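You operate a simulated robot arm through the tools that you are given. There is no shell and no other tool. Be economical: measure what you need, move in short steps, check, and stop when the job is done.

You are at the controls of a simulated robot arm. One attempt, no reset.

Task
Dust the marked patch on the flap, wax it and close the tin.
Fine: duster first, then the wax pad; both go back where they lay.

The check looks at the end state, three seconds after you hand in, the way a careful person would. Anything else that was tipped, shoved, dropped, spilled or broken makes it a failure.

Robot
A 7-joint arm with a two-finger parallel gripper, fixed in place. Base frame: the origin is at the foot of the arm, x ahead of it, y to its left, z up. Readings come in m, degrees, newtons and seconds.
With the tool pointing down near the work surface it reaches from about 0.34 to 0.78 m from the base axis. Its first joint turns from -166.0 to 166.0 degrees. Payload 3.91 kg.
The TCP is the grasp point between the finger pads, 0.03 m short of the fingertips. In the tool frame z runs along the fingers and y along their closing line. The gripper opens to 0.11 m. The fingers are 0.02 m wide and 0.01 m thick; the gripper's body (0.048 by 0.112 m) begins 0.055 m behind the TCP.
Orientation is that of the tool frame in the base frame, as a unit quaternion [x, y, z, w]. With the fingers straight down and closing along the base's y, the tool's x points along the base's -x, its y along +y and its z along -z.

Tools
- The arm moves only by the tool arm_command. Its argument "increments" is a list of rows, each a list of 2 entries, a list of its own where there are three numbers: the shift along the base's x, y, z in m, then the turn, a rotation vector about the base's x, y, z in degrees. In form: [[[dx, dy, dz], [rx, ry, rz]], ...]. A call has 1 to 8 rows; each row is the pose to reach, as a shift and turn from the pose commanded when the call began. "grip" is the gripper command, from -1 (shut) to 1 (fully open), values between in proportion, set as the call begins (left out, the last holds). Each row takes 0.2 s and may step no farther than 0.05 m and 8.6 degrees from the row before; otherwise, or with a gripper value out of range, the whole call is refused. A pose out of reach is approached as far as the arm can. The call stops where the force on the tool passes 40 N (or 10 N more than at its start, if that is more) or the arm is blocked; 0.2 s more then pass. Each finger travels about 0.153 m/s and halts on what it meets, pressing with about 28 N; the grip force reading is that of the motor and also rises with nothing between the fingers. The clock runs only during rows and for 0.2 s after the last one: add rows that repeat a pose to give the fingers time. The reply holds the time, the measured pose of the TCP, the force on the tool along the base axes, the opening and the grip force, in the units named above and with some noise.
- Cameras (640 x 400 px; columns grow to the right, rows downward): "scene" is fixed at [0.0492, 0.5023, 1.5118]; the picture's right is [0.13, -0.99, 0.00], its down [-0.96, -0.13, -0.24] and it looks along [0.23, 0.03, -0.97] (base axes); focal length 254 px, centre (320, 200). "wrist" rides on the gripper at [-0.036, 0, -0.057] in the tool frame; the picture's right is [0.00, -1.00, 0.00], its down [0.97, 0.00, -0.24] and it looks along [0.24, 0.00, 0.97] (tool axes); focal length 218 px, centre (320, 200).
- grab_frame(camera): a new picture of that camera. It takes no simulated time.
- lift_body(by): slides the trunk up (or, below 0, down) by that many m; the arm rides with it, the base frame stays. It gives what a move gives, with no picture.
- pixel_to_xyz(camera, pixels): for up to 12 pixels [column, row] of the newest picture of that camera ("zoom" is the newest enlarged one), the place [x, y, z] in the base frame of the surface seen there, good to about 0.002 m. It takes no simulated time.
- enlarge(camera, box): a new picture of the part [left, top, right, bottom] of that camera's present view, enlarged. It takes no simulated time.
- hand_in(): hands the job in; it is judged then, once.

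Work in short steps. Measure before you move; look again where a grasp or a placing could have gone wrong, and mend it. You have 80 turns and 34 pictures in all, those below and enlarged ones among them. Open the gripper and draw the arm clear of the work before you hand the job in, unless the task says otherwise; then end with one line.

The tools are called after ">>>" as name(argument=value, ...) on one line, values as JSON. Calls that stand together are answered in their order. arm_command: Moves the arm, as the interface text tells. Its arguments: {"type":"object","properties":{"increments":{"type":"array"},"grip":{"type":"number"}},"required":["increments"]} The other tools are called the same way: lift_body (by) slides the trunk up or down; grab_frame (camera) takes a picture; pixel_to_xyz (camera, pixels) gives the place of the surface under pixels of a picture; enlarge (camera, box) takes an enlarged picture of a part of a camera's view; hand_in () hands the job in.

At the start:

```text
clock: 0.0
ee_pos: [0.2984, 0.3625, 1.0631]
orientation: [0.0, 1.0, 0.0, 0.0]
contact_force: [-0.5, 0.3, -0.5]
finger_gap: 0.1101
gripper_force: 0.0
trunk travel left (down, up): [-0.55, 0.06]
```

scene: 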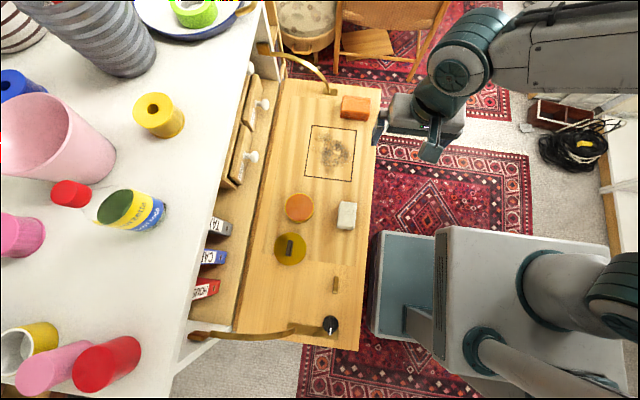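
wrist: 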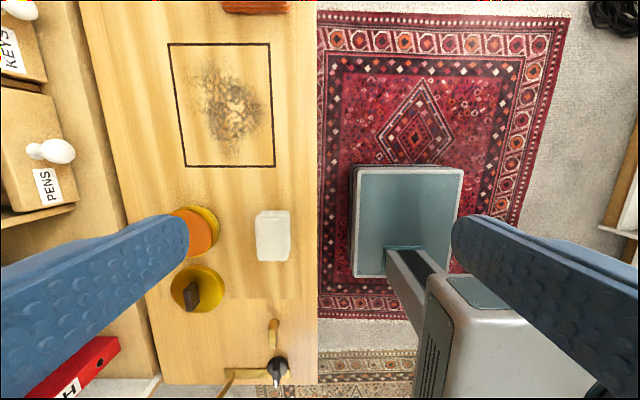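

The scene shows a flap with a marked patch (330,152), an orange block (355,107), white block (346,215), an orange disc (299,207) and a yellow disc with handle (290,249). I enlarge to identify them.

>>> enlarge(camera="scene", box=[240, 70, 400, 170])

>>> enlarge(camera="scene", box=[250, 180, 378, 260])

>>> pixel_to_xyz(camera="scene", pixels=[[355, 103], [330, 152], [299, 207], [290, 245], [289, 238], [346, 213], [336, 285], [330, 325], [315, 180], [320, 260], [365, 150], [270, 150]])

>>> pixel_to_xyz(camera="wrist", pixels=[[168, 44], [269, 43], [275, 166], [186, 166], [272, 235], [200, 230], [205, 285], [190, 293], [215, 278], [256, 212], [290, 212], [290, 258]])

```text
4.00 times, centred on (320, 120) of scene
```

zoom: 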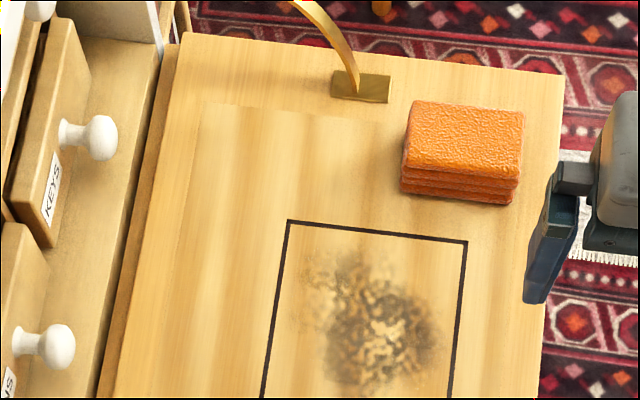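

```text
5.00 times, centred on (314, 220) of scene
```

zoom: 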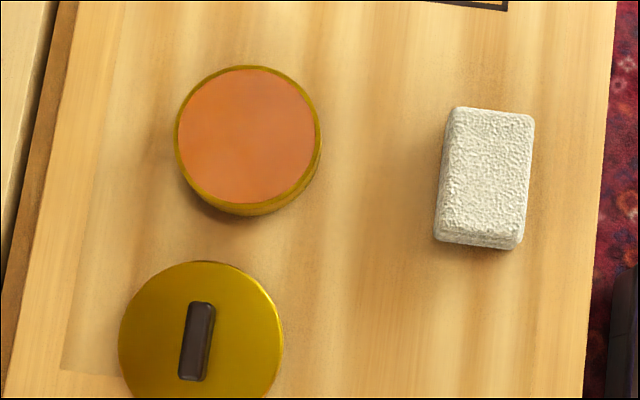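

```text
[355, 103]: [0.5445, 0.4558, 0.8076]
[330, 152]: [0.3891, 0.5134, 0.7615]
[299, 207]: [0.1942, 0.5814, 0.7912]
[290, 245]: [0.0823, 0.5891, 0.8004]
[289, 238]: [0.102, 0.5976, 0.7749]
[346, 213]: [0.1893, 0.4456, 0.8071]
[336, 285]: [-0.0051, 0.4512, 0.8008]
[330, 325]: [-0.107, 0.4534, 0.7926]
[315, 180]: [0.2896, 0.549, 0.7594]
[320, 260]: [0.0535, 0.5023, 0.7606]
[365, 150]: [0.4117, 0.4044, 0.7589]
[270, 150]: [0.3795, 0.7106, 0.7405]
```

```text
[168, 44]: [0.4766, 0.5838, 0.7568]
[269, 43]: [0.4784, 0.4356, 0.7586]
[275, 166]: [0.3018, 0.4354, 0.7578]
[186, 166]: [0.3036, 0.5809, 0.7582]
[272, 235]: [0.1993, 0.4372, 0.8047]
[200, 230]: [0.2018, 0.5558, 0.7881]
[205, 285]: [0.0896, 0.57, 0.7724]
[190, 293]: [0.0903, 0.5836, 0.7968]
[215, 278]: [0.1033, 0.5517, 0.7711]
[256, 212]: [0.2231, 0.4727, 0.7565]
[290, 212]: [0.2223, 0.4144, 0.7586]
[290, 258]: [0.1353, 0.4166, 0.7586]
```

The white fluffy pad (zoom 485,175) is near the wax tin, so it looks like the wax pad; the folded orange cloth is the duster. I measure edges from this zoom.

>>> pixel_to_xyz(camera="zoom", pixels=[[460, 113], [528, 120], [518, 232], [442, 232], [180, 140], [314, 140], [246, 71], [246, 200], [245, 140], [200, 308], [194, 374], [125, 345]])

>>> enlarge(camera="scene", box=[240, 230, 368, 310])

```text
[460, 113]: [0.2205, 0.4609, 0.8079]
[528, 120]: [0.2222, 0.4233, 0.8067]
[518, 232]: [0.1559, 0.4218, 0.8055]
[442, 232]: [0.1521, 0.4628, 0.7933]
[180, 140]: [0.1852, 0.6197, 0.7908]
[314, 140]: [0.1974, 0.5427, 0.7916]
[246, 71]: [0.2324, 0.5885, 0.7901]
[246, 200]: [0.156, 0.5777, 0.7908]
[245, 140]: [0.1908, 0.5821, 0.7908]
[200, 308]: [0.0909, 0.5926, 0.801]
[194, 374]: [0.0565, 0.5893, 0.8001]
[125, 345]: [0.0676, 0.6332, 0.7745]
```

```text
5.00 times, centred on (304, 270) of scene
```

zoom: 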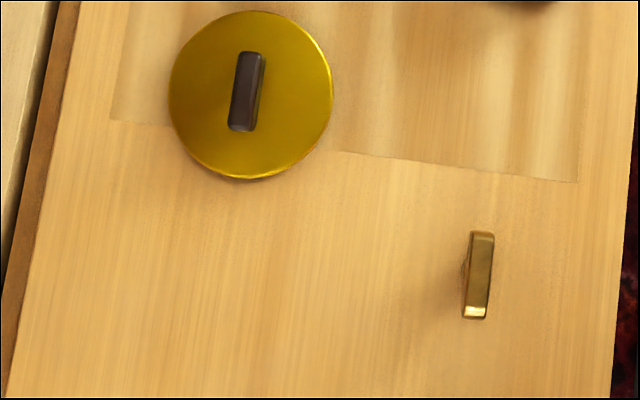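

Next I measure the duster, the brass stay near it and the lid centre precisely from a fresh zoom.

>>> pixel_to_xyz(camera="zoom", pixels=[[172, 95], [330, 95], [250, 14], [250, 172], [237, 92], [262, 92], [248, 54], [244, 128], [482, 240], [480, 310]])

>>> enlarge(camera="scene", box=[250, 40, 410, 140])

```text
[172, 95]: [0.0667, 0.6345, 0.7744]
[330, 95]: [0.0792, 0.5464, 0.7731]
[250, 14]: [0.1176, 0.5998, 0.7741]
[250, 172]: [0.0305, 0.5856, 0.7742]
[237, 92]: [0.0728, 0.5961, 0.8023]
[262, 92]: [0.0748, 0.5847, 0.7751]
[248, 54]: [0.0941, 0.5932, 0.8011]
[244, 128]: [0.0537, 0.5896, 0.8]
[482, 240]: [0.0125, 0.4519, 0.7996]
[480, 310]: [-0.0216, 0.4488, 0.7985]
```

```text
4.00 times, centred on (330, 90) of scene
```

zoom: 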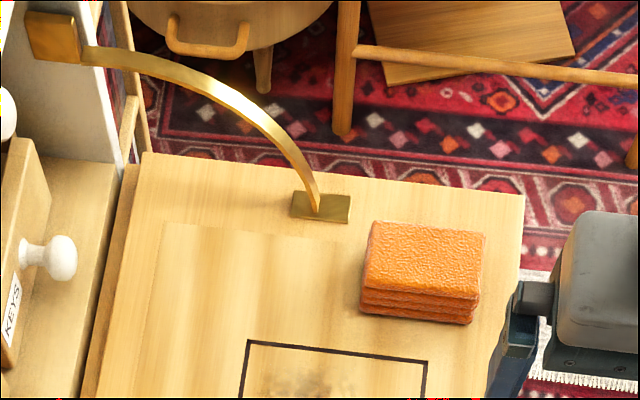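

I measure the duster corners (zoom 375,223 to 475,298), and the stay.

>>> pixel_to_xyz(camera="zoom", pixels=[[376, 226], [481, 238], [474, 296], [368, 283], [363, 311], [468, 320], [425, 260], [318, 205], [296, 150], [240, 100], [100, 55], [292, 215]])

>>> pixel_to_xyz(camera="scene", pixels=[[260, 200], [230, 228], [375, 200], [240, 150], [285, 125], [254, 155]])

```text
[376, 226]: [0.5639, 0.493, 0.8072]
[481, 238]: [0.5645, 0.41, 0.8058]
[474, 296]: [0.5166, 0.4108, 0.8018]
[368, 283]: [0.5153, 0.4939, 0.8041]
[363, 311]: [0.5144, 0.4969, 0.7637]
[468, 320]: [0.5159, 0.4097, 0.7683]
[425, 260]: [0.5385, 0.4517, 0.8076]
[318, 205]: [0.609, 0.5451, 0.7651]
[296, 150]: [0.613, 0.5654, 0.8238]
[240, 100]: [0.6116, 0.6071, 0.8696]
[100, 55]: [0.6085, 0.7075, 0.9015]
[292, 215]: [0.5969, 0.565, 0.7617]
```

```text
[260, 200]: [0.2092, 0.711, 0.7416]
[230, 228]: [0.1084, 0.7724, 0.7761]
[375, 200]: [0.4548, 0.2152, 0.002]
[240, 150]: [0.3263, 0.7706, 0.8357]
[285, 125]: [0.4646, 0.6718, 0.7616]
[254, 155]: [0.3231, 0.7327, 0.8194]
```

Duster: centre (0.540, 0.452), about 0.05 × 0.086, top 0.807. I move above it with the gripper open.

>>> arm_command(increments=[[[0.0345, 0.0128, -0.023], [0, 0, 0]], [[0.069, 0.0256, -0.046], [0, 0, 0]], [[0.1035, 0.0384, -0.069], [0, 0, 0]], [[0.138, 0.0512, -0.092], [0, 0, 0]], [[0.1725, 0.064, -0.115], [0, 0, 0]], [[0.207, 0.0768, -0.138], [0, 0, 0]], [[0.2416, 0.0895, -0.163], [0, 0, 0]], [[0.2416, 0.0895, -0.163], [0, 0, 0]]], grip=1)

>>> grab_frame(camera="wrist")

```text
clock: 1.8
ee_pos: [0.5407, 0.4516, 0.9002]
orientation: [0.001, 1.0, 0.0, 0.0]
contact_force: [1.1, -0.8, 0.1]
finger_gap: 0.11
gripper_force: 0.1
trunk travel left (down, up): [-0.55, 0.06]
```

```text
27 pictures are left
```

wrist: 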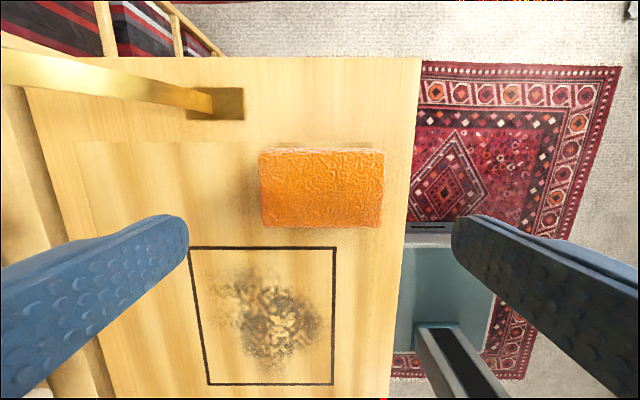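

The duster (col 320) is centred between the fingers. I go down to z 0.798, then close.

>>> arm_command(increments=[[[0, 0, -0.035], [0, 0, 0]], [[0, 0, -0.07], [0, 0, 0]], [[0, 0, -0.09], [0, 0, 0]], [[0, 0, -0.102], [0, 0, 0]], [[0, 0, -0.102], [0, 0, 0]]])

>>> arm_command(increments=[[[0, 0, 0], [0, 0, 0]], [[0, 0, 0], [0, 0, 0]], [[0, 0, 0], [0, 0, 0]]], grip=-1)

```text
clock: 3.0
ee_pos: [0.5384, 0.4527, 0.7983]
orientation: [0.0, 1.0, 0.0, 0.0]
contact_force: [0.0, -0.4, -0.2]
finger_gap: 0.11
gripper_force: 0.0
trunk travel left (down, up): [-0.55, 0.06]
```

```text
clock: 3.8
ee_pos: [0.5385, 0.4526, 0.7978]
orientation: [0.0, 1.0, 0.0, 0.0]
contact_force: [0.2, 0.0, 0.0]
finger_gap: 0.0941
gripper_force: 27.9
trunk travel left (down, up): [-0.55, 0.06]
```

Gripped (gap 0.094). I lift 0.04, carry over to the near-top corner of the patch, and lower to touch.

>>> arm_command(increments=[[[0, 0, 0.02], [0, 0, 0]], [[0, 0, 0.04], [0, 0, 0]], [[-0.043, 0.015, 0.04], [0, 0, 0]], [[-0.087, 0.032, 0.04], [0, 0, 0]], [[-0.087, 0.032, 0.02], [0, 0, 0]], [[-0.087, 0.032, 0.005], [0, 0, 0]], [[-0.087, 0.032, -0.001], [0, 0, 0]], [[-0.087, 0.032, -0.001], [0, 0, 0]]])

>>> grab_frame(camera="wrist")

```text
clock: 5.6
ee_pos: [0.4536, 0.4842, 0.7983]
orientation: [0.0, 1.0, 0.0, 0.001]
contact_force: [-0.4, -1.3, 12.5]
finger_gap: 0.0946
gripper_force: 28.5
trunk travel left (down, up): [-0.55, 0.06]
```

```text
26 pictures are left
```

wrist: 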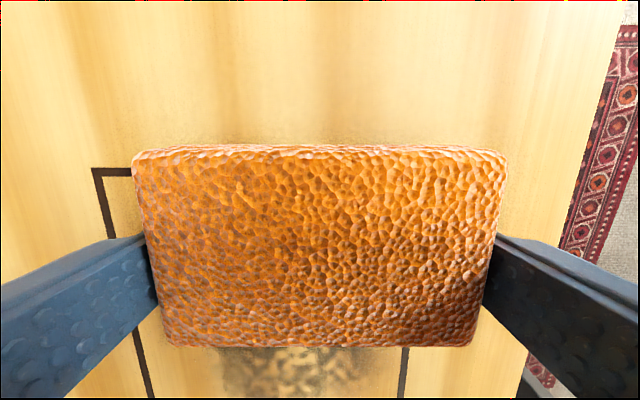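

12.5 N of contact, pad at patch's upper right corner. Now wiping down in x, shift y, and back, at constant height.

>>> arm_command(increments=[[[-0.032, 0, 0], [0, 0, 0]], [[-0.064, 0, 0], [0, 0, 0]], [[-0.096, 0, 0], [0, 0, 0]], [[-0.127, 0, 0], [0, 0, 0]], [[-0.127, 0.026, 0], [0, 0, 0]], [[-0.096, 0.026, 0], [0, 0, 0]], [[-0.064, 0.026, 0], [0, 0, 0]], [[-0.032, 0.026, 0], [0, 0, 0]]])

>>> arm_command(increments=[[[0.032, 0, 0], [0, 0, 0]], [[0.032, 0.028, 0], [0, 0, 0]], [[0, 0.028, 0], [0, 0, 0]], [[-0.032, 0.028, 0], [0, 0, 0]], [[-0.064, 0.028, 0], [0, 0, 0]], [[-0.095, 0.028, 0], [0, 0, 0]], [[-0.095, 0.028, 0.02], [0, 0, 0]], [[-0.095, 0.028, 0.05], [0, 0, 0]]])

>>> grab_frame(camera="scene")

```text
clock: 7.4
ee_pos: [0.4195, 0.5102, 0.7974]
orientation: [-0.001, 1.0, 0.0, 0.001]
contact_force: [-5.6, -2.5, 18.1]
finger_gap: 0.0946
gripper_force: 28.2
trunk travel left (down, up): [-0.55, 0.06]
```

```text
clock: 9.2
ee_pos: [0.3255, 0.5394, 0.8481]
orientation: [0.0, 1.0, 0.001, 0.001]
contact_force: [0.0, -0.4, -1.5]
finger_gap: 0.0946
gripper_force: 28.4
trunk travel left (down, up): [-0.55, 0.06]
```

```text
25 pictures are left
```

scene: 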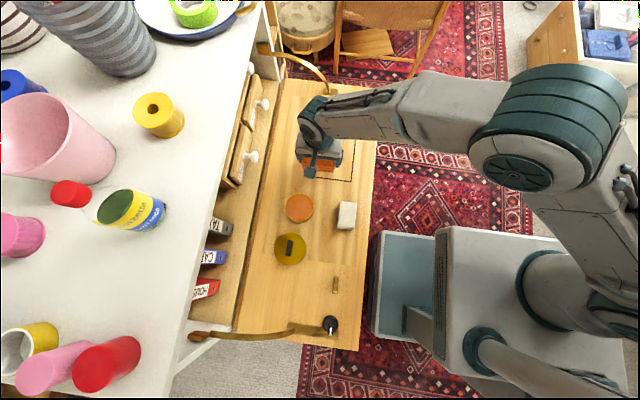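

The arm hides the patch; I carry the duster back above its place and look before setting it down.

>>> arm_command(increments=[[[0.043, -0.017, 0], [0, 0, 0]], [[0.086, -0.034, 0], [0, 0, 0]], [[0.129, -0.051, 0], [0, 0, 0]], [[0.172, -0.068, 0], [0, 0, 0]], [[0.214, -0.086, 0], [0, 0, 0]], [[0.214, -0.086, 0], [0, 0, 0]]])

>>> enlarge(camera="scene", box=[250, 80, 410, 180])

```text
clock: 10.6
ee_pos: [0.5388, 0.452, 0.8476]
orientation: [0.0, 1.0, 0.001, 0.0]
contact_force: [0.0, 0.1, -0.8]
finger_gap: 0.0943
gripper_force: 27.9
trunk travel left (down, up): [-0.55, 0.06]
```

```text
4.00 times, centred on (330, 130) of scene
```

zoom: 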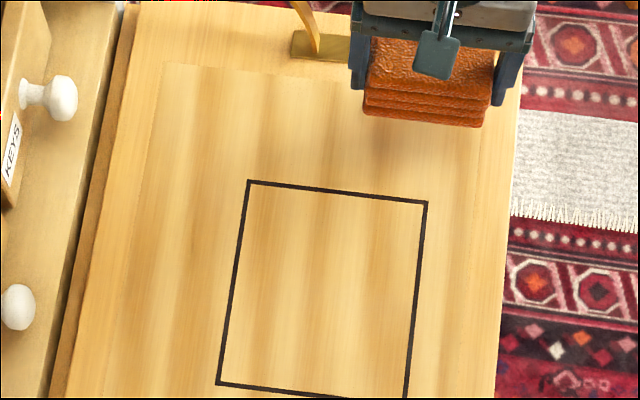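

The patch is clean. I lower the duster onto its place and release.

>>> arm_command(increments=[[[0, 0, -0.025], [0, 0, 0]], [[0, 0, -0.04], [0, 0, 0]], [[0, 0, -0.0475], [0, 0, 0]], [[0, 0, -0.049], [0, 0, 0]], [[0, 0, -0.049], [0, 0, 0]]])

>>> arm_command(increments=[[[0, 0, 0], [0, 0, 0]], [[0, 0, 0], [0, 0, 0]], [[0, 0, 0.02], [0, 0, 0]], [[0, 0, 0.05], [0, 0, 0]], [[0, 0, 0.09], [0, 0, 0]]], grip=1)

```text
clock: 11.8
ee_pos: [0.5403, 0.4517, 0.7967]
orientation: [0.001, 1.0, 0.001, 0.0]
contact_force: [-0.5, -0.2, -0.9]
finger_gap: 0.0944
gripper_force: 28.1
trunk travel left (down, up): [-0.55, 0.06]
```

```text
clock: 13.0
ee_pos: [0.5398, 0.4503, 0.8898]
orientation: [0.0, 1.0, 0.0, 0.0]
contact_force: [-0.6, 0.1, -0.5]
finger_gap: 0.11
gripper_force: 0.1
trunk travel left (down, up): [-0.55, 0.06]
```

Duster released. I move above the white pad at about (0.188, 0.442) and look.

>>> arm_command(increments=[[[-0.044, -0.001, 0], [0, 0, 0]], [[-0.088, -0.002, 0], [0, 0, 0]], [[-0.132, -0.003, 0], [0, 0, 0]], [[-0.176, -0.005, 0], [0, 0, 0]], [[-0.22, -0.006, 0], [0, 0, 0]], [[-0.264, -0.008, 0], [0, 0, 0]], [[-0.308, -0.009, 0], [0, 0, 0]], [[-0.352, -0.01, 0], [0, 0, 0]]])

>>> grab_frame(camera="wrist")

>>> enlarge(camera="scene", box=[250, 40, 410, 140])

```text
clock: 14.8
ee_pos: [0.1889, 0.444, 0.8907]
orientation: [-0.001, 1.0, 0.0, 0.0]
contact_force: [-0.6, -0.2, 0.2]
finger_gap: 0.1097
gripper_force: 0.0
trunk travel left (down, up): [-0.55, 0.06]
```

```text
23 pictures are left
```

wrist: 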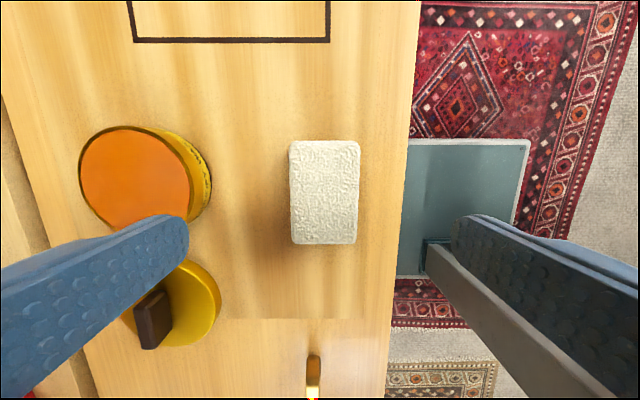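

```text
4.00 times, centred on (330, 90) of scene
```

zoom: 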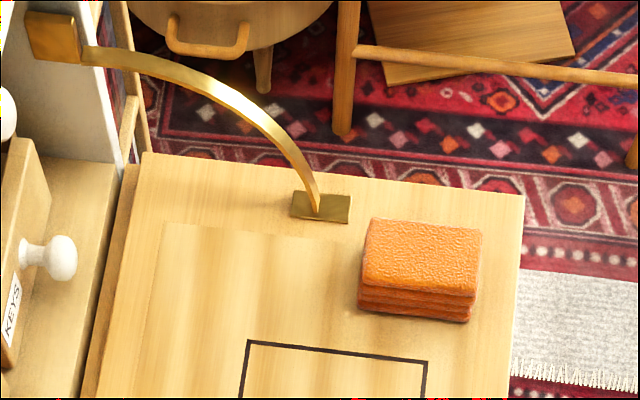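

Duster is back within a few mm. Now I measure the pad and the tin from this wrist view.

>>> pixel_to_xyz(camera="wrist", pixels=[[294, 146], [355, 146], [353, 238], [296, 238], [85, 180], [187, 185], [135, 133], [150, 300], [325, 190]])

>>> pixel_to_xyz(camera="zoom", pixels=[[376, 223], [479, 234], [472, 292], [364, 283], [360, 308], [467, 320]])

```text
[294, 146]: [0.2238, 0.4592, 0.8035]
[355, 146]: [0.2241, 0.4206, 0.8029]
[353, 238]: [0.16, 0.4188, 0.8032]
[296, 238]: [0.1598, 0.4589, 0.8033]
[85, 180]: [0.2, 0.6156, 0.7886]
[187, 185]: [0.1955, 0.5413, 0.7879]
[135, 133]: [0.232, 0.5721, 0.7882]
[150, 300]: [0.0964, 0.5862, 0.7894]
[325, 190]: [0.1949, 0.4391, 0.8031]
```

```text
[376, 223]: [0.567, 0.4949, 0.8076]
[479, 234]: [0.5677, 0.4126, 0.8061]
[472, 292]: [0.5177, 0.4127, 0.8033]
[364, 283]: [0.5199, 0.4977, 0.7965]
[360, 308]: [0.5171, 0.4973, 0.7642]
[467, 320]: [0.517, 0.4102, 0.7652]
```

Pad centre (0.190, 0.440), top 0.804. I descend to z 0.798 and grip.

>>> arm_command(increments=[[[0.002, -0.002, -0.035], [0, 0, 0]], [[0.002, -0.002, -0.07], [0, 0, 0]], [[0.002, -0.002, -0.084], [0, 0, 0]], [[0.002, -0.002, -0.09], [0, 0, 0]], [[0.002, -0.002, -0.09], [0, 0, 0]]])

>>> arm_command(increments=[[[0, 0, 0], [0, 0, 0]], [[0, 0, 0], [0, 0, 0]], [[0, 0, 0], [0, 0, 0]]], grip=-1)

```text
clock: 16.0
ee_pos: [0.1892, 0.441, 0.7987]
orientation: [0.0, 1.0, 0.0, 0.0]
contact_force: [0.0, 0.7, 0.6]
finger_gap: 0.1101
gripper_force: 0.0
trunk travel left (down, up): [-0.55, 0.06]
```

```text
clock: 16.8
ee_pos: [0.1884, 0.4405, 0.7984]
orientation: [0.0, 1.0, 0.0, -0.002]
contact_force: [-0.2, 0.3, -0.4]
finger_gap: 0.0496
gripper_force: 28.1
trunk travel left (down, up): [-0.55, 0.06]
```

Gripped (0.0496). I lift, move over the wax tin at (0.194, 0.580) and lower to just above the wax.

>>> arm_command(increments=[[[0, 0, 0.03], [0, 0, 0]], [[0, 0, 0.065], [0, 0, 0]], [[0.001, 0.045, 0.065], [0, 0, 0]], [[0.003, 0.09, 0.065], [0, 0, 0]], [[0.004, 0.14, 0.065], [0, 0, 0]], [[0.004, 0.14, 0.065], [0, 0, 0]], [[0.004, 0.14, 0.045], [0, 0, 0]], [[0.004, 0.14, 0.04], [0, 0, 0]]])

>>> grab_frame(camera="wrist")

>>> enlarge(camera="scene", box=[250, 170, 378, 250])

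```text
clock: 18.6
ee_pos: [0.193, 0.579, 0.8367]
orientation: [0.0, 1.0, 0.0, 0.001]
contact_force: [0.7, 0.0, -1.2]
finger_gap: 0.0493
gripper_force: 27.8
trunk travel left (down, up): [-0.55, 0.06]
```

```text
21 pictures are left
```

wrist: 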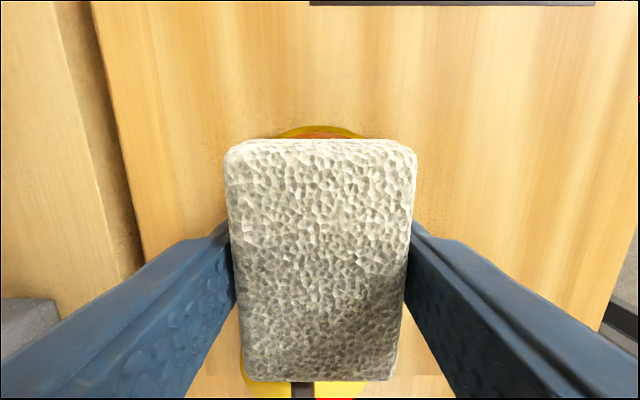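

```text
5.00 times, centred on (314, 210) of scene
```

zoom: 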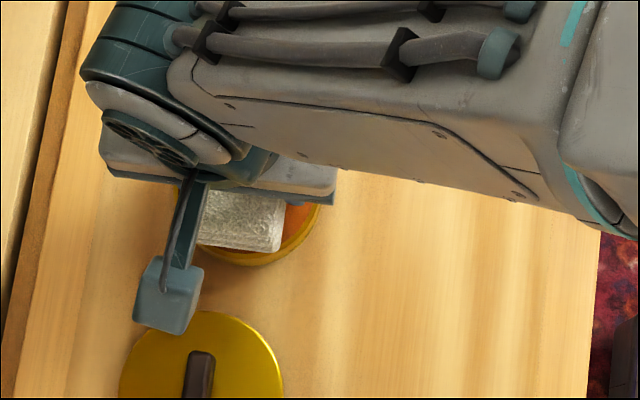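

Centred over the tin. I press down gently.

>>> arm_command(increments=[[[0, 0, -0.004], [0, 0, 0]], [[0, 0, -0.007], [0, 0, 0]], [[0, 0, -0.0085], [0, 0, 0]], [[0, 0, -0.0085], [0, 0, 0]]])

```text
clock: 19.6
ee_pos: [0.1928, 0.5815, 0.8291]
orientation: [-0.001, 1.0, 0.0, -0.001]
contact_force: [0.5, 0.9, -1.4]
finger_gap: 0.0495
gripper_force: 28.0
trunk travel left (down, up): [-0.55, 0.06]
```

No contact yet; I go a little further in small steps.

>>> arm_command(increments=[[[0, 0, -0.001], [0, 0, 0]], [[0, 0, -0.002], [0, 0, 0]], [[0, 0, -0.002], [0, 0, 0]]])

```text
clock: 20.4
ee_pos: [0.1935, 0.5806, 0.8283]
orientation: [0.001, 1.0, -0.001, 0.001]
contact_force: [-1.3, -0.5, 1.8]
finger_gap: 0.0493
gripper_force: 28.2
trunk travel left (down, up): [-0.55, 0.06]
```

Contact begins (1.8 N). I press one to two mm more.

>>> arm_command(increments=[[[0, 0, -0.0007], [0, 0, 0]], [[0, 0, -0.0014], [0, 0, 0]], [[0, 0, -0.0014], [0, 0, 0]], [[0, 0, -0.0014], [0, 0, 0]]])

```text
clock: 21.4
ee_pos: [0.1931, 0.5805, 0.8276]
orientation: [0.0, 1.0, 0.001, 0.0]
contact_force: [-2.3, 0.6, 15.5]
finger_gap: 0.0494
gripper_force: 28.1
trunk travel left (down, up): [-0.55, 0.06]
```

15.5 N on the wax: pad loaded. I lift straight up and carry over to the patch's far corner (0.442, 0.559).

>>> arm_command(increments=[[[0, 0, 0.015], [0, 0, 0]], [[0, 0, 0.04], [0, 0, 0]], [[0.045, -0.004, 0.04], [0, 0, 0]], [[0.09, -0.008, 0.04], [0, 0, 0]], [[0.135, -0.012, 0.04], [0, 0, 0]], [[0.18, -0.016, 0.04], [0, 0, 0]], [[0.22, -0.02, 0.03], [0, 0, 0]], [[0.248, -0.021, 0.015], [0, 0, 0]]])

>>> enlarge(camera="scene", box=[250, 180, 378, 260])

```text
clock: 23.2
ee_pos: [0.4429, 0.5594, 0.8409]
orientation: [0.001, 1.0, 0.0, 0.0]
contact_force: [0.0, 0.8, -0.1]
finger_gap: 0.0495
gripper_force: 28.3
trunk travel left (down, up): [-0.55, 0.06]
```

```text
5.00 times, centred on (314, 220) of scene
```

zoom: 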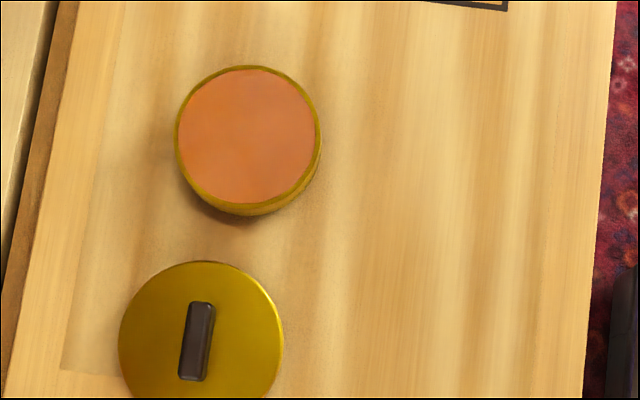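

The tin has not moved. I lower the pad onto the patch.

>>> arm_command(increments=[[[0, 0, -0.025], [0, 0, 0]], [[0, 0, -0.038], [0, 0, 0]], [[0, 0, -0.0445], [0, 0, 0]], [[0, 0, -0.0445], [0, 0, 0]]])

```text
clock: 24.2
ee_pos: [0.4425, 0.5598, 0.7995]
orientation: [0.0, 1.0, 0.0, 0.0]
contact_force: [0.4, 0.3, 2.0]
finger_gap: 0.0496
gripper_force: 27.8
trunk travel left (down, up): [-0.55, 0.06]
```

Light contact (2 N). I press 1.2 mm more and rub in serpentine strokes along x.

>>> arm_command(increments=[[[0, 0, -0.0012], [0, 0, 0]], [[-0.035, 0, -0.0012], [0, 0, 0]], [[-0.07, 0, -0.0012], [0, 0, 0]], [[-0.104, 0, -0.0012], [0, 0, 0]], [[-0.104, -0.033, -0.0012], [0, 0, 0]], [[-0.07, -0.033, -0.0012], [0, 0, 0]], [[-0.035, -0.033, -0.0012], [0, 0, 0]], [[0, -0.033, -0.0012], [0, 0, 0]]])

>>> arm_command(increments=[[[0, -0.033, 0], [0, 0, 0]], [[-0.035, -0.033, 0], [0, 0, 0]], [[-0.07, -0.033, 0], [0, 0, 0]], [[-0.104, -0.033, 0], [0, 0, 0]], [[-0.104, -0.066, 0], [0, 0, 0]], [[-0.07, -0.066, 0], [0, 0, 0]], [[-0.035, -0.066, 0], [0, 0, 0]], [[0, -0.066, 0], [0, 0, 0]]])

>>> arm_command(increments=[[[0, 0, 0.02], [0, 0, 0]], [[-0.03, -0.005, 0.045], [0, 0, 0]], [[-0.075, -0.007, 0.045], [0, 0, 0]], [[-0.12, -0.01, 0.045], [0, 0, 0]], [[-0.165, -0.013, 0.045], [0, 0, 0]], [[-0.21, -0.016, 0.045], [0, 0, 0]], [[-0.252, -0.02, 0.045], [0, 0, 0]], [[-0.252, -0.02, 0.045], [0, 0, 0]]])

>>> enlarge(camera="scene", box=[250, 90, 410, 190])

```text
clock: 26.0
ee_pos: [0.4422, 0.5214, 0.7956]
orientation: [0.0, 1.0, 0.0, 0.001]
contact_force: [-6.0, 0.2, 18.0]
finger_gap: 0.0495
gripper_force: 27.8
trunk travel left (down, up): [-0.55, 0.06]
```

```text
clock: 27.8
ee_pos: [0.4434, 0.4609, 0.7975]
orientation: [0.001, 1.0, 0.0, 0.0]
contact_force: [-0.3, 0.2, 0.0]
finger_gap: 0.0495
gripper_force: 27.3
trunk travel left (down, up): [-0.55, 0.06]
```

```text
clock: 29.6
ee_pos: [0.1911, 0.4412, 0.8433]
orientation: [0.001, 1.0, 0.0, 0.0]
contact_force: [-0.3, -0.5, 0.6]
finger_gap: 0.0495
gripper_force: 28.3
trunk travel left (down, up): [-0.55, 0.06]
```

```text
4.00 times, centred on (330, 140) of scene
```

zoom: 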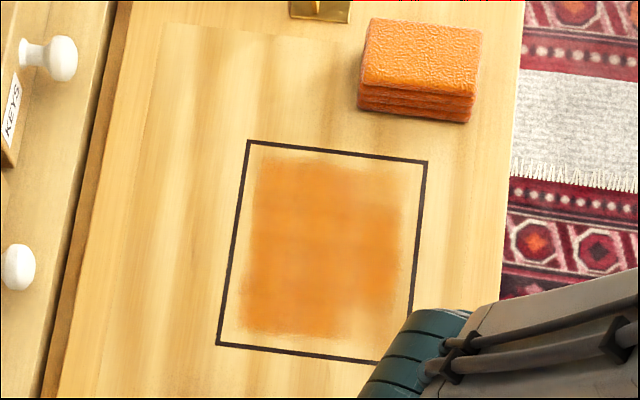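

The wax covers most of the patch, but the right/bottom-right part (zoom 400,190 – 380,330) looks bare; contact was lost at the end. I measure the covered extents.

>>> pixel_to_xyz(camera="zoom", pixels=[[258, 160], [238, 330], [402, 200], [395, 290], [350, 330], [330, 155], [427, 163], [217, 343], [248, 142], [411, 310]])

>>> enlarge(camera="scene", box=[295, 115, 375, 165])

```text
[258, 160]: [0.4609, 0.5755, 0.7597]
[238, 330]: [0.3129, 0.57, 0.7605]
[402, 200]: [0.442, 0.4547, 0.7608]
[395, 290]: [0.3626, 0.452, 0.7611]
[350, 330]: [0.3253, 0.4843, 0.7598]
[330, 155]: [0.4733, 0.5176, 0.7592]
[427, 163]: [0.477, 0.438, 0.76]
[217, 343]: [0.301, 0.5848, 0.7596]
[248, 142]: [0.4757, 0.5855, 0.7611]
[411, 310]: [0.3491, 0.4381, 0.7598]
```

```text
8.00 times, centred on (335, 140) of scene
```

zoom: 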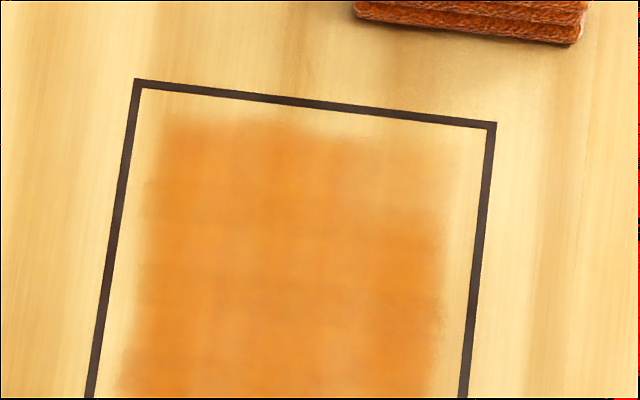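

Outer margins are thin and the last stroke lost pressure. I return with the pad to the bottom right corner, lowering until there is firm contact.

>>> arm_command(increments=[[[0.047, 0.005, 0], [0, 0, 0]], [[0.095, 0.01, 0], [0, 0, 0]], [[0.143, 0.014, 0], [0, 0, 0]], [[0.143, 0.014, -0.02], [0, 0, 0]], [[0.143, 0.014, -0.038], [0, 0, 0]], [[0.143, 0.014, -0.045], [0, 0, 0]], [[0.143, 0.014, -0.046], [0, 0, 0]], [[0.143, 0.014, -0.046], [0, 0, 0]]])

```text
clock: 31.4
ee_pos: [0.3332, 0.4535, 0.7963]
orientation: [0.0, 1.0, 0.001, 0.0]
contact_force: [0.8, -1.8, 11.7]
finger_gap: 0.0494
gripper_force: 27.9
trunk travel left (down, up): [-0.55, 0.06]
```

11.7 N. I stroke up the right edge and check force.

>>> arm_command(increments=[[[0.03, 0, 0], [0, 0, 0]], [[0.06, 0, 0], [0, 0, 0]], [[0.09, 0, -0.0005], [0, 0, 0]], [[0.114, 0, -0.0005], [0, 0, 0]]])

```text
clock: 32.4
ee_pos: [0.448, 0.454, 0.7956]
orientation: [0.001, 1.0, 0.0, 0.0]
contact_force: [-2.9, 0.1, 7.0]
finger_gap: 0.0496
gripper_force: 27.8
trunk travel left (down, up): [-0.55, 0.06]
```

Still in contact (7 N). I continue across the top edge, down the left edge, and across the bottom.

>>> arm_command(increments=[[[0, 0, -0.0005], [0, 0, 0]], [[0, 0.036, -0.0005], [0, 0, 0]], [[0, 0.073, -0.0005], [0, 0, 0]], [[0, 0.11, -0.0005], [0, 0, 0]], [[-0.03, 0.11, -0.0005], [0, 0, 0]], [[-0.06, 0.11, -0.0005], [0, 0, 0]], [[-0.09, 0.11, -0.0005], [0, 0, 0]], [[-0.114, 0.11, -0.0005], [0, 0, 0]]])

>>> arm_command(increments=[[[0, -0.036, 0], [0, 0, 0]], [[0, -0.073, 0], [0, 0, 0]], [[0, -0.11, 0], [0, 0, 0]], [[0.035, -0.105, 0], [0, 0, 0]], [[0.07, -0.105, 0], [0, 0, 0]], [[0.114, -0.11, 0], [0, 0, 0]], [[0.114, -0.11, 0], [0, 0, 0]]])

```text
clock: 34.2
ee_pos: [0.3333, 0.5654, 0.7953]
orientation: [-0.001, 1.0, 0.001, -0.001]
contact_force: [5.7, -0.3, 17.6]
finger_gap: 0.0493
gripper_force: 28.2
trunk travel left (down, up): [-0.55, 0.06]
```

```text
clock: 35.8
ee_pos: [0.4488, 0.4486, 0.7954]
orientation: [0.001, 1.0, 0.0, 0.001]
contact_force: [-5.8, 1.0, 20.2]
finger_gap: 0.049
gripper_force: 28.1
trunk travel left (down, up): [-0.55, 0.06]
```

Contact held throughout. I lift and carry the pad back above its place, then look at the patch.

>>> arm_command(increments=[[[0, 0, 0.02], [0, 0, 0]], [[-0.035, -0.002, 0.047], [0, 0, 0]], [[-0.08, -0.004, 0.047], [0, 0, 0]], [[-0.125, -0.006, 0.047], [0, 0, 0]], [[-0.17, -0.009, 0.047], [0, 0, 0]], [[-0.215, -0.012, 0.047], [0, 0, 0]], [[-0.257, -0.014, 0.047], [0, 0, 0]], [[-0.257, -0.014, 0.047], [0, 0, 0]]])

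>>> enlarge(camera="scene", box=[282, 110, 378, 170])

>>> grab_frame(camera="wrist")

```text
clock: 37.6
ee_pos: [0.1942, 0.4405, 0.8412]
orientation: [0.001, 1.0, 0.001, 0.0]
contact_force: [0.4, 1.0, -0.4]
finger_gap: 0.0495
gripper_force: 28.0
trunk travel left (down, up): [-0.55, 0.06]
```

```text
6.67 times, centred on (330, 140) of scene
```

zoom: 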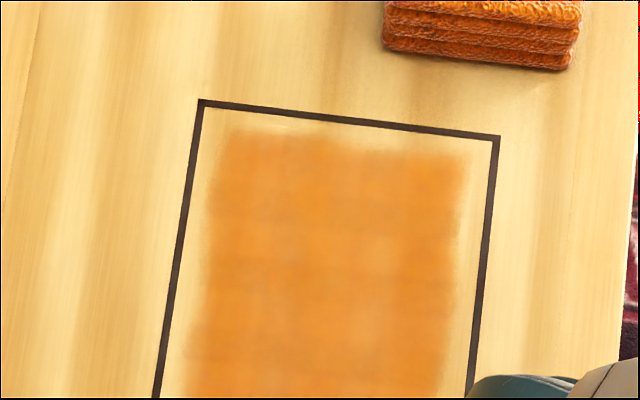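

```text
15 pictures are left
```

wrist: 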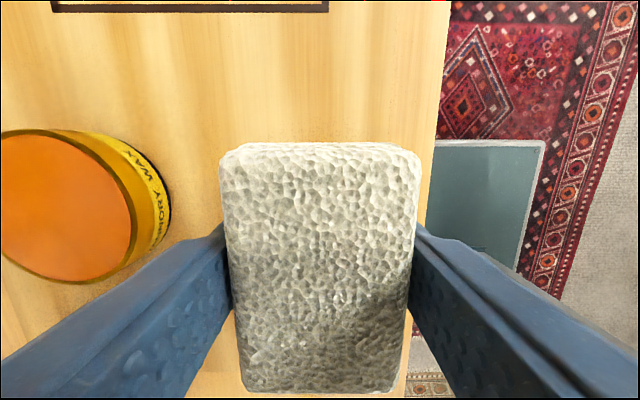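

The patch is evenly waxed within the outline. I lower the pad at its original place (0.190, 0.440).

>>> arm_command(increments=[[[-0.001, 0, -0.025], [0, 0, 0]], [[-0.001, 0, -0.038], [0, 0, 0]], [[-0.001, 0, -0.043], [0, 0, 0]], [[-0.001, 0, -0.0435], [0, 0, 0]], [[-0.001, 0, -0.0435], [0, 0, 0]]])

```text
clock: 38.8
ee_pos: [0.1896, 0.4395, 0.7984]
orientation: [0.0, 1.0, 0.0, 0.0]
contact_force: [-0.6, -0.5, -0.4]
finger_gap: 0.0492
gripper_force: 27.7
trunk travel left (down, up): [-0.55, 0.06]
```

Not quite touching; a further millimetre, then release.

>>> arm_command(increments=[[[0, 0, -0.001], [0, 0, 0]], [[0, 0, -0.0015], [0, 0, 0]], [[0, 0, -0.0015], [0, 0, 0]]])

>>> arm_command(increments=[[[0, 0, 0], [0, 0, 0]], [[0, 0, 0], [0, 0, 0]], [[0, 0, 0], [0, 0, 0]], [[0, 0, 0.02], [0, 0, 0]], [[0, 0, 0.055], [0, 0, 0]], [[0, 0, 0.095], [0, 0, 0]]], grip=1)

```text
clock: 39.6
ee_pos: [0.1896, 0.4406, 0.7955]
orientation: [-0.001, 1.0, 0.0, 0.0]
contact_force: [0.8, 0.4, -0.9]
finger_gap: 0.0494
gripper_force: 28.2
trunk travel left (down, up): [-0.55, 0.06]
```

```text
clock: 41.0
ee_pos: [0.1917, 0.4435, 0.8906]
orientation: [0.001, 1.0, -0.001, 0.0]
contact_force: [0.3, 0.6, -0.1]
finger_gap: 0.1102
gripper_force: 0.0
trunk travel left (down, up): [-0.55, 0.06]
```

Pad released. I move above the lid handle at (0.074, 0.591), turning 5° to match it, and look.

>>> arm_command(increments=[[[-0.029, 0.038, 0], [0, 0, 1.5]], [[-0.058, 0.076, 0], [0, 0, 3]], [[-0.087, 0.114, 0], [0, 0, 4]], [[-0.115, 0.151, 0], [0, 0, 5]], [[-0.115, 0.151, 0], [0, 0, 5]]], grip=0.2)

>>> grab_frame(camera="wrist")

>>> grab_frame(camera="scene")

```text
clock: 42.2
ee_pos: [0.0785, 0.5936, 0.8897]
orientation: [-0.044, 0.999, 0.0, 0.0]
contact_force: [0.0, -0.5, 0.1]
finger_gap: 0.0659
gripper_force: 0.0
trunk travel left (down, up): [-0.55, 0.06]
```

```text
14 pictures are left
```

wrist: 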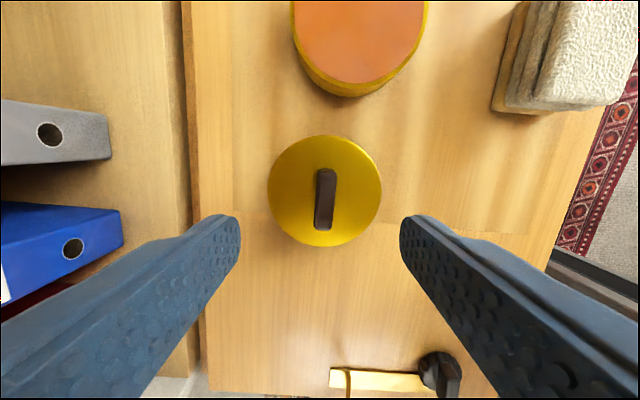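

```text
13 pictures are left
```

scene: 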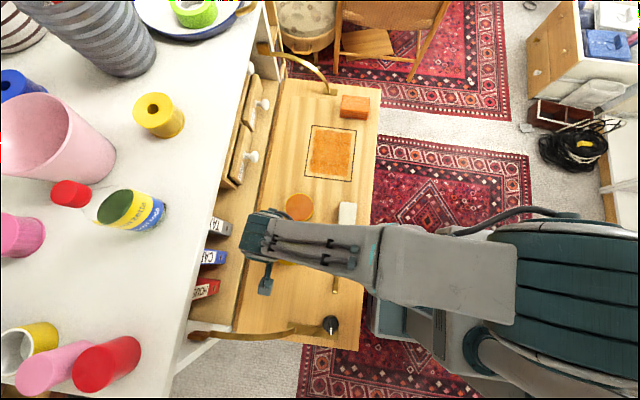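

Wax patch looks complete. I measure the handle top (wrist 328,172 to 323,228) and the lid rim.

>>> pixel_to_xyz(camera="wrist", pixels=[[326, 172], [324, 200], [322, 226], [318, 200], [333, 198], [270, 190], [379, 190], [324, 138], [325, 244], [555, 20], [345, 60]])

>>> enlarge(camera="wrist", box=[256, 110, 416, 260])

```text
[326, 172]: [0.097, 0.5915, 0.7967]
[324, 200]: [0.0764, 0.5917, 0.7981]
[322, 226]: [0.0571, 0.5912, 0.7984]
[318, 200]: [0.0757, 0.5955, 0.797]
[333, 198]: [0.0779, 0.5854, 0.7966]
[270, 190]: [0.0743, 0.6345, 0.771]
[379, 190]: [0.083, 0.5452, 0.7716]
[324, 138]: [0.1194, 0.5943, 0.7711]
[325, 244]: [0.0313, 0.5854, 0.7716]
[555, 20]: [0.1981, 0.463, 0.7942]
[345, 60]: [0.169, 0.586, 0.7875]
```

```text
2.67 times, centred on (336, 185) of wrist
```

zoom: 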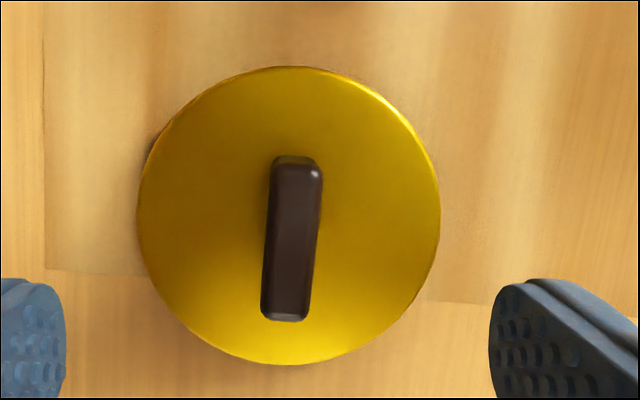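

The handle is nearly aligned with x (yaw ≈0.5°), centre (0.0765, 0.591), top 0.798. I undo most of the turn, descend to z 0.807 and close on it.

>>> arm_command(increments=[[[0.0015, 0, -0.02], [0, 0, -2.5]], [[0.0015, 0, -0.05], [0, 0, -4.5]], [[0.0015, 0, -0.075], [0, 0, -4.5]], [[0.0015, 0, -0.083], [0, 0, -4.5]], [[0.0015, 0, -0.083], [0, 0, -4.5]]])

>>> grab_frame(camera="wrist")

```text
clock: 43.4
ee_pos: [0.0756, 0.5932, 0.8072]
orientation: [-0.005, 1.0, -0.001, 0.0]
contact_force: [0.6, -0.6, 0.6]
finger_gap: 0.0661
gripper_force: 0.0
trunk travel left (down, up): [-0.55, 0.06]
```

```text
11 pictures are left
```

wrist: 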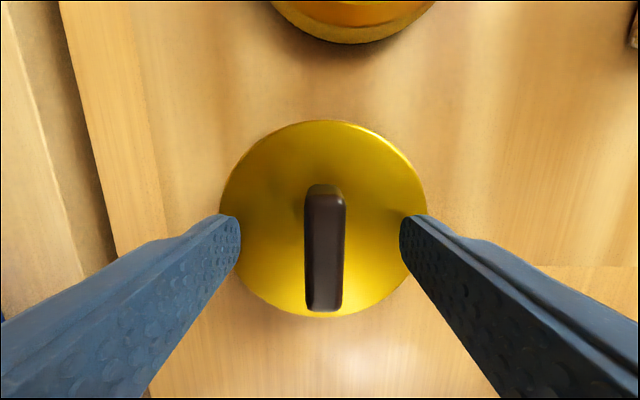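

The handle (col 325) is centred between the fingers. I close on it.

>>> arm_command(increments=[[[0, -0.001, 0], [0, 0, 0]], [[0, -0.001, 0], [0, 0, 0]], [[0, -0.001, 0], [0, 0, 0]]], grip=-1)

>>> arm_command(increments=[[[0, 0, 0.02], [0, 0, 0]], [[0, 0, 0.05], [0, 0, 0]], [[0, 0, 0.065], [0, 0, 0]], [[0, 0, 0.065], [0, 0, 0]]])

>>> grab_frame(camera="wrist")

```text
clock: 44.2
ee_pos: [0.0762, 0.5898, 0.8064]
orientation: [-0.004, 1.0, 0.0, 0.0]
contact_force: [0.7, -0.6, -0.1]
finger_gap: 0.0126
gripper_force: 27.6
trunk travel left (down, up): [-0.55, 0.06]
```

```text
clock: 45.2
ee_pos: [0.0749, 0.5896, 0.871]
orientation: [-0.005, 1.0, 0.0, 0.0]
contact_force: [0.1, 0.1, 0.3]
finger_gap: 0.0128
gripper_force: 28.0
trunk travel left (down, up): [-0.55, 0.06]
```

```text
10 pictures are left
```

wrist: 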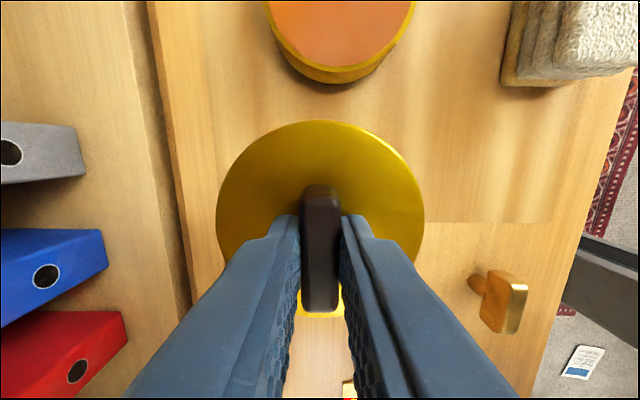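

Lid is lifted and its centre is at the TCP. I raise and shift a bit toward the tin to see its whole rim before placing.

>>> arm_command(increments=[[[0.01, 0, 0.03], [0, 0, 0]], [[0.0245, 0, 0.05], [0, 0, 0]], [[0.0245, 0, 0.05], [0, 0, 0]], [[0.0245, 0, 0.05], [0, 0, 0]]])

>>> grab_frame(camera="wrist")

```text
clock: 46.2
ee_pos: [0.1005, 0.5885, 0.9242]
orientation: [-0.004, 1.0, 0.0, 0.0]
contact_force: [0.3, -0.4, -0.1]
finger_gap: 0.0129
gripper_force: 28.3
trunk travel left (down, up): [-0.55, 0.06]
```

```text
9 pictures are left
```

wrist: 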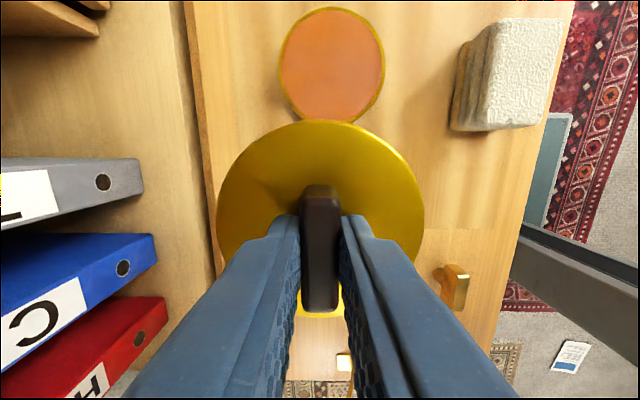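

I measure tin rim and lid rim points in this same view to get the offset.

>>> pixel_to_xyz(camera="wrist", pixels=[[281, 65], [383, 65], [332, 10], [300, 22], [365, 22], [332, 65], [220, 215], [421, 215], [316, 123], [240, 160], [404, 160]])

```text
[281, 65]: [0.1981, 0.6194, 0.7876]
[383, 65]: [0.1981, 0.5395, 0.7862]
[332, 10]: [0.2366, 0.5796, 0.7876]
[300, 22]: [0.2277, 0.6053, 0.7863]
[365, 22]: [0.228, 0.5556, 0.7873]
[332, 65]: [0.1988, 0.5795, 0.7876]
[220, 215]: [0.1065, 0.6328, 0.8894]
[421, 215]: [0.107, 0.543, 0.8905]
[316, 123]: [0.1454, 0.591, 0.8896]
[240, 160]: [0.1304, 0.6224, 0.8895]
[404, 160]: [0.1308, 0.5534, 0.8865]
```

Tin centre relative to the lid: about (+0.094, −0.008). I move over and lower to just above the rim.

>>> arm_command(increments=[[[0.045, -0.004, 0], [0, 0, 0]], [[0.08, -0.007, -0.005], [0, 0, 0]], [[0.094, -0.008, -0.03], [0, 0, 0]], [[0.094, -0.008, -0.06], [0, 0, 0]], [[0.094, -0.008, -0.075], [0, 0, 0]], [[0.094, -0.008, -0.075], [0, 0, 0]], [[0.094, -0.008, -0.075], [0, 0, 0]]])

>>> enlarge(camera="scene", box=[270, 180, 350, 230])

>>> grab_frame(camera="wrist")

```text
clock: 47.8
ee_pos: [0.1943, 0.5813, 0.8474]
orientation: [-0.004, 1.0, 0.0, 0.0]
contact_force: [0.3, 0.1, -0.7]
finger_gap: 0.0131
gripper_force: 28.0
trunk travel left (down, up): [-0.55, 0.06]
```

```text
8.00 times, centred on (310, 205) of scene
```

zoom: 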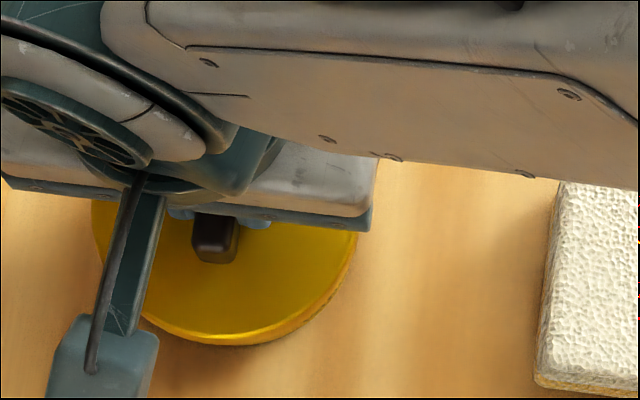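

```text
7 pictures are left
```

wrist: 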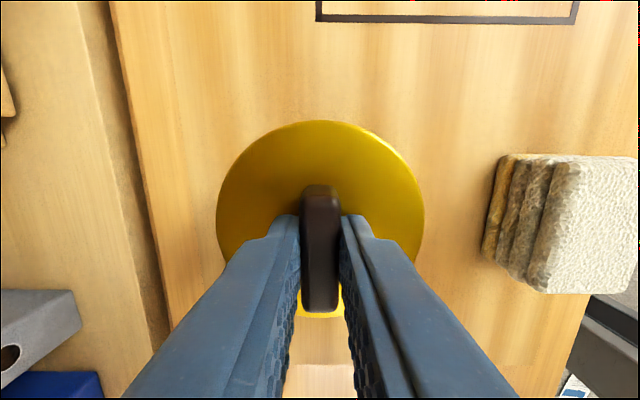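

Lid is aligned above the tin as far as visible. I lower in small steps watching force and height.

>>> arm_command(increments=[[[0, 0, -0.004], [0, 0, 0]], [[0, 0, -0.007], [0, 0, 0]], [[0, 0, -0.009], [0, 0, 0]], [[0, 0, -0.011], [0, 0, 0]], [[0, 0, -0.011], [0, 0, 0]]])

```text
clock: 49.0
ee_pos: [0.1935, 0.5817, 0.8366]
orientation: [-0.004, 1.0, 0.0, 0.001]
contact_force: [0.3, -0.6, -0.8]
finger_gap: 0.0129
gripper_force: 28.2
trunk travel left (down, up): [-0.55, 0.06]
```

No force at 0.836, where the lid skirt should reach the rim; continue down slowly.

>>> arm_command(increments=[[[0, 0, -0.0015], [0, 0, 0]], [[0, 0, -0.003], [0, 0, 0]], [[0, 0, -0.0045], [0, 0, 0]], [[0, 0, -0.0045], [0, 0, 0]]])

```text
clock: 50.0
ee_pos: [0.193, 0.5824, 0.8344]
orientation: [-0.003, 1.0, 0.002, -0.001]
contact_force: [-0.4, 1.4, 17.9]
finger_gap: 0.0129
gripper_force: 28.5
trunk travel left (down, up): [-0.55, 0.06]
```

Contact at z 0.8344, maybe seated only partly or catching on the rim. I take a close look at the lid/tin edge.

>>> enlarge(camera="scene", box=[276, 190, 324, 220])

```text
13.33 times, centred on (300, 205) of scene
```

zoom: 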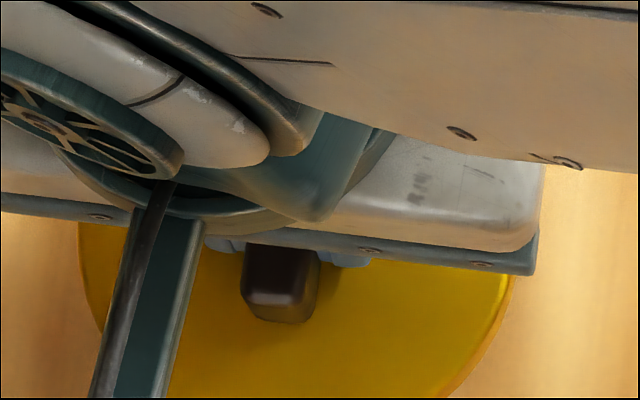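

Not conclusive. I raise 5 mm, shift by (+0.0015, −0.0015), and lower again to compare the contact height.

>>> arm_command(increments=[[[0, 0, 0.006], [0, 0, 0]], [[0.0015, -0.0015, 0.006], [0, 0, 0]], [[0.0015, -0.0015, 0.004], [0, 0, 0]], [[0.0015, -0.0015, 0.002], [0, 0, 0]], [[0.0015, -0.0015, 0.0005], [0, 0, 0]], [[0.0015, -0.0015, -0.0005], [0, 0, 0]], [[0.0015, -0.0015, -0.0005], [0, 0, 0]]])

```text
clock: 51.6
ee_pos: [0.1956, 0.5804, 0.8314]
orientation: [-0.004, 1.0, 0.0, 0.0]
contact_force: [0.2, 0.4, 0.4]
finger_gap: 0.0129
gripper_force: 28.1
trunk travel left (down, up): [-0.55, 0.06]
```

The lid now slides on (0.8314, no force), so it was catching before. I continue down until it seats.

>>> arm_command(increments=[[[0, 0, -0.0015], [0, 0, 0]], [[0, 0, -0.003], [0, 0, 0]], [[0, 0, -0.004], [0, 0, 0]], [[0, 0, -0.004], [0, 0, 0]]])

```text
clock: 52.6
ee_pos: [0.1961, 0.5804, 0.8274]
orientation: [-0.005, 1.0, 0.0, -0.001]
contact_force: [-1.2, -2.3, 0.8]
finger_gap: 0.0129
gripper_force: 28.3
trunk travel left (down, up): [-0.55, 0.06]
```

Still free; continuing down gently.

>>> arm_command(increments=[[[0, 0, -0.0015], [0, 0, 0]], [[0, 0, -0.003], [0, 0, 0]], [[0, 0, -0.004], [0, 0, 0]], [[0, 0, -0.004], [0, 0, 0]]])

```text
clock: 53.6
ee_pos: [0.1959, 0.5808, 0.8235]
orientation: [-0.004, 1.0, 0.002, 0.0]
contact_force: [-2.5, -1.5, 10.3]
finger_gap: 0.013
gripper_force: 27.8
trunk travel left (down, up): [-0.55, 0.06]
```

10 N at z 0.8235, about 12 mm below first contact: likely seated. I press slightly more to confirm.

>>> arm_command(increments=[[[0, 0, -0.001], [0, 0, 0]], [[0, 0, -0.002], [0, 0, 0]], [[0, 0, -0.002], [0, 0, 0]]])

```text
clock: 54.4
ee_pos: [0.1982, 0.5804, 0.8223]
orientation: [-0.005, 1.0, 0.002, 0.001]
contact_force: [-2.2, 0.2, 17.1]
finger_gap: 0.0131
gripper_force: 27.6
trunk travel left (down, up): [-0.55, 0.06]
```

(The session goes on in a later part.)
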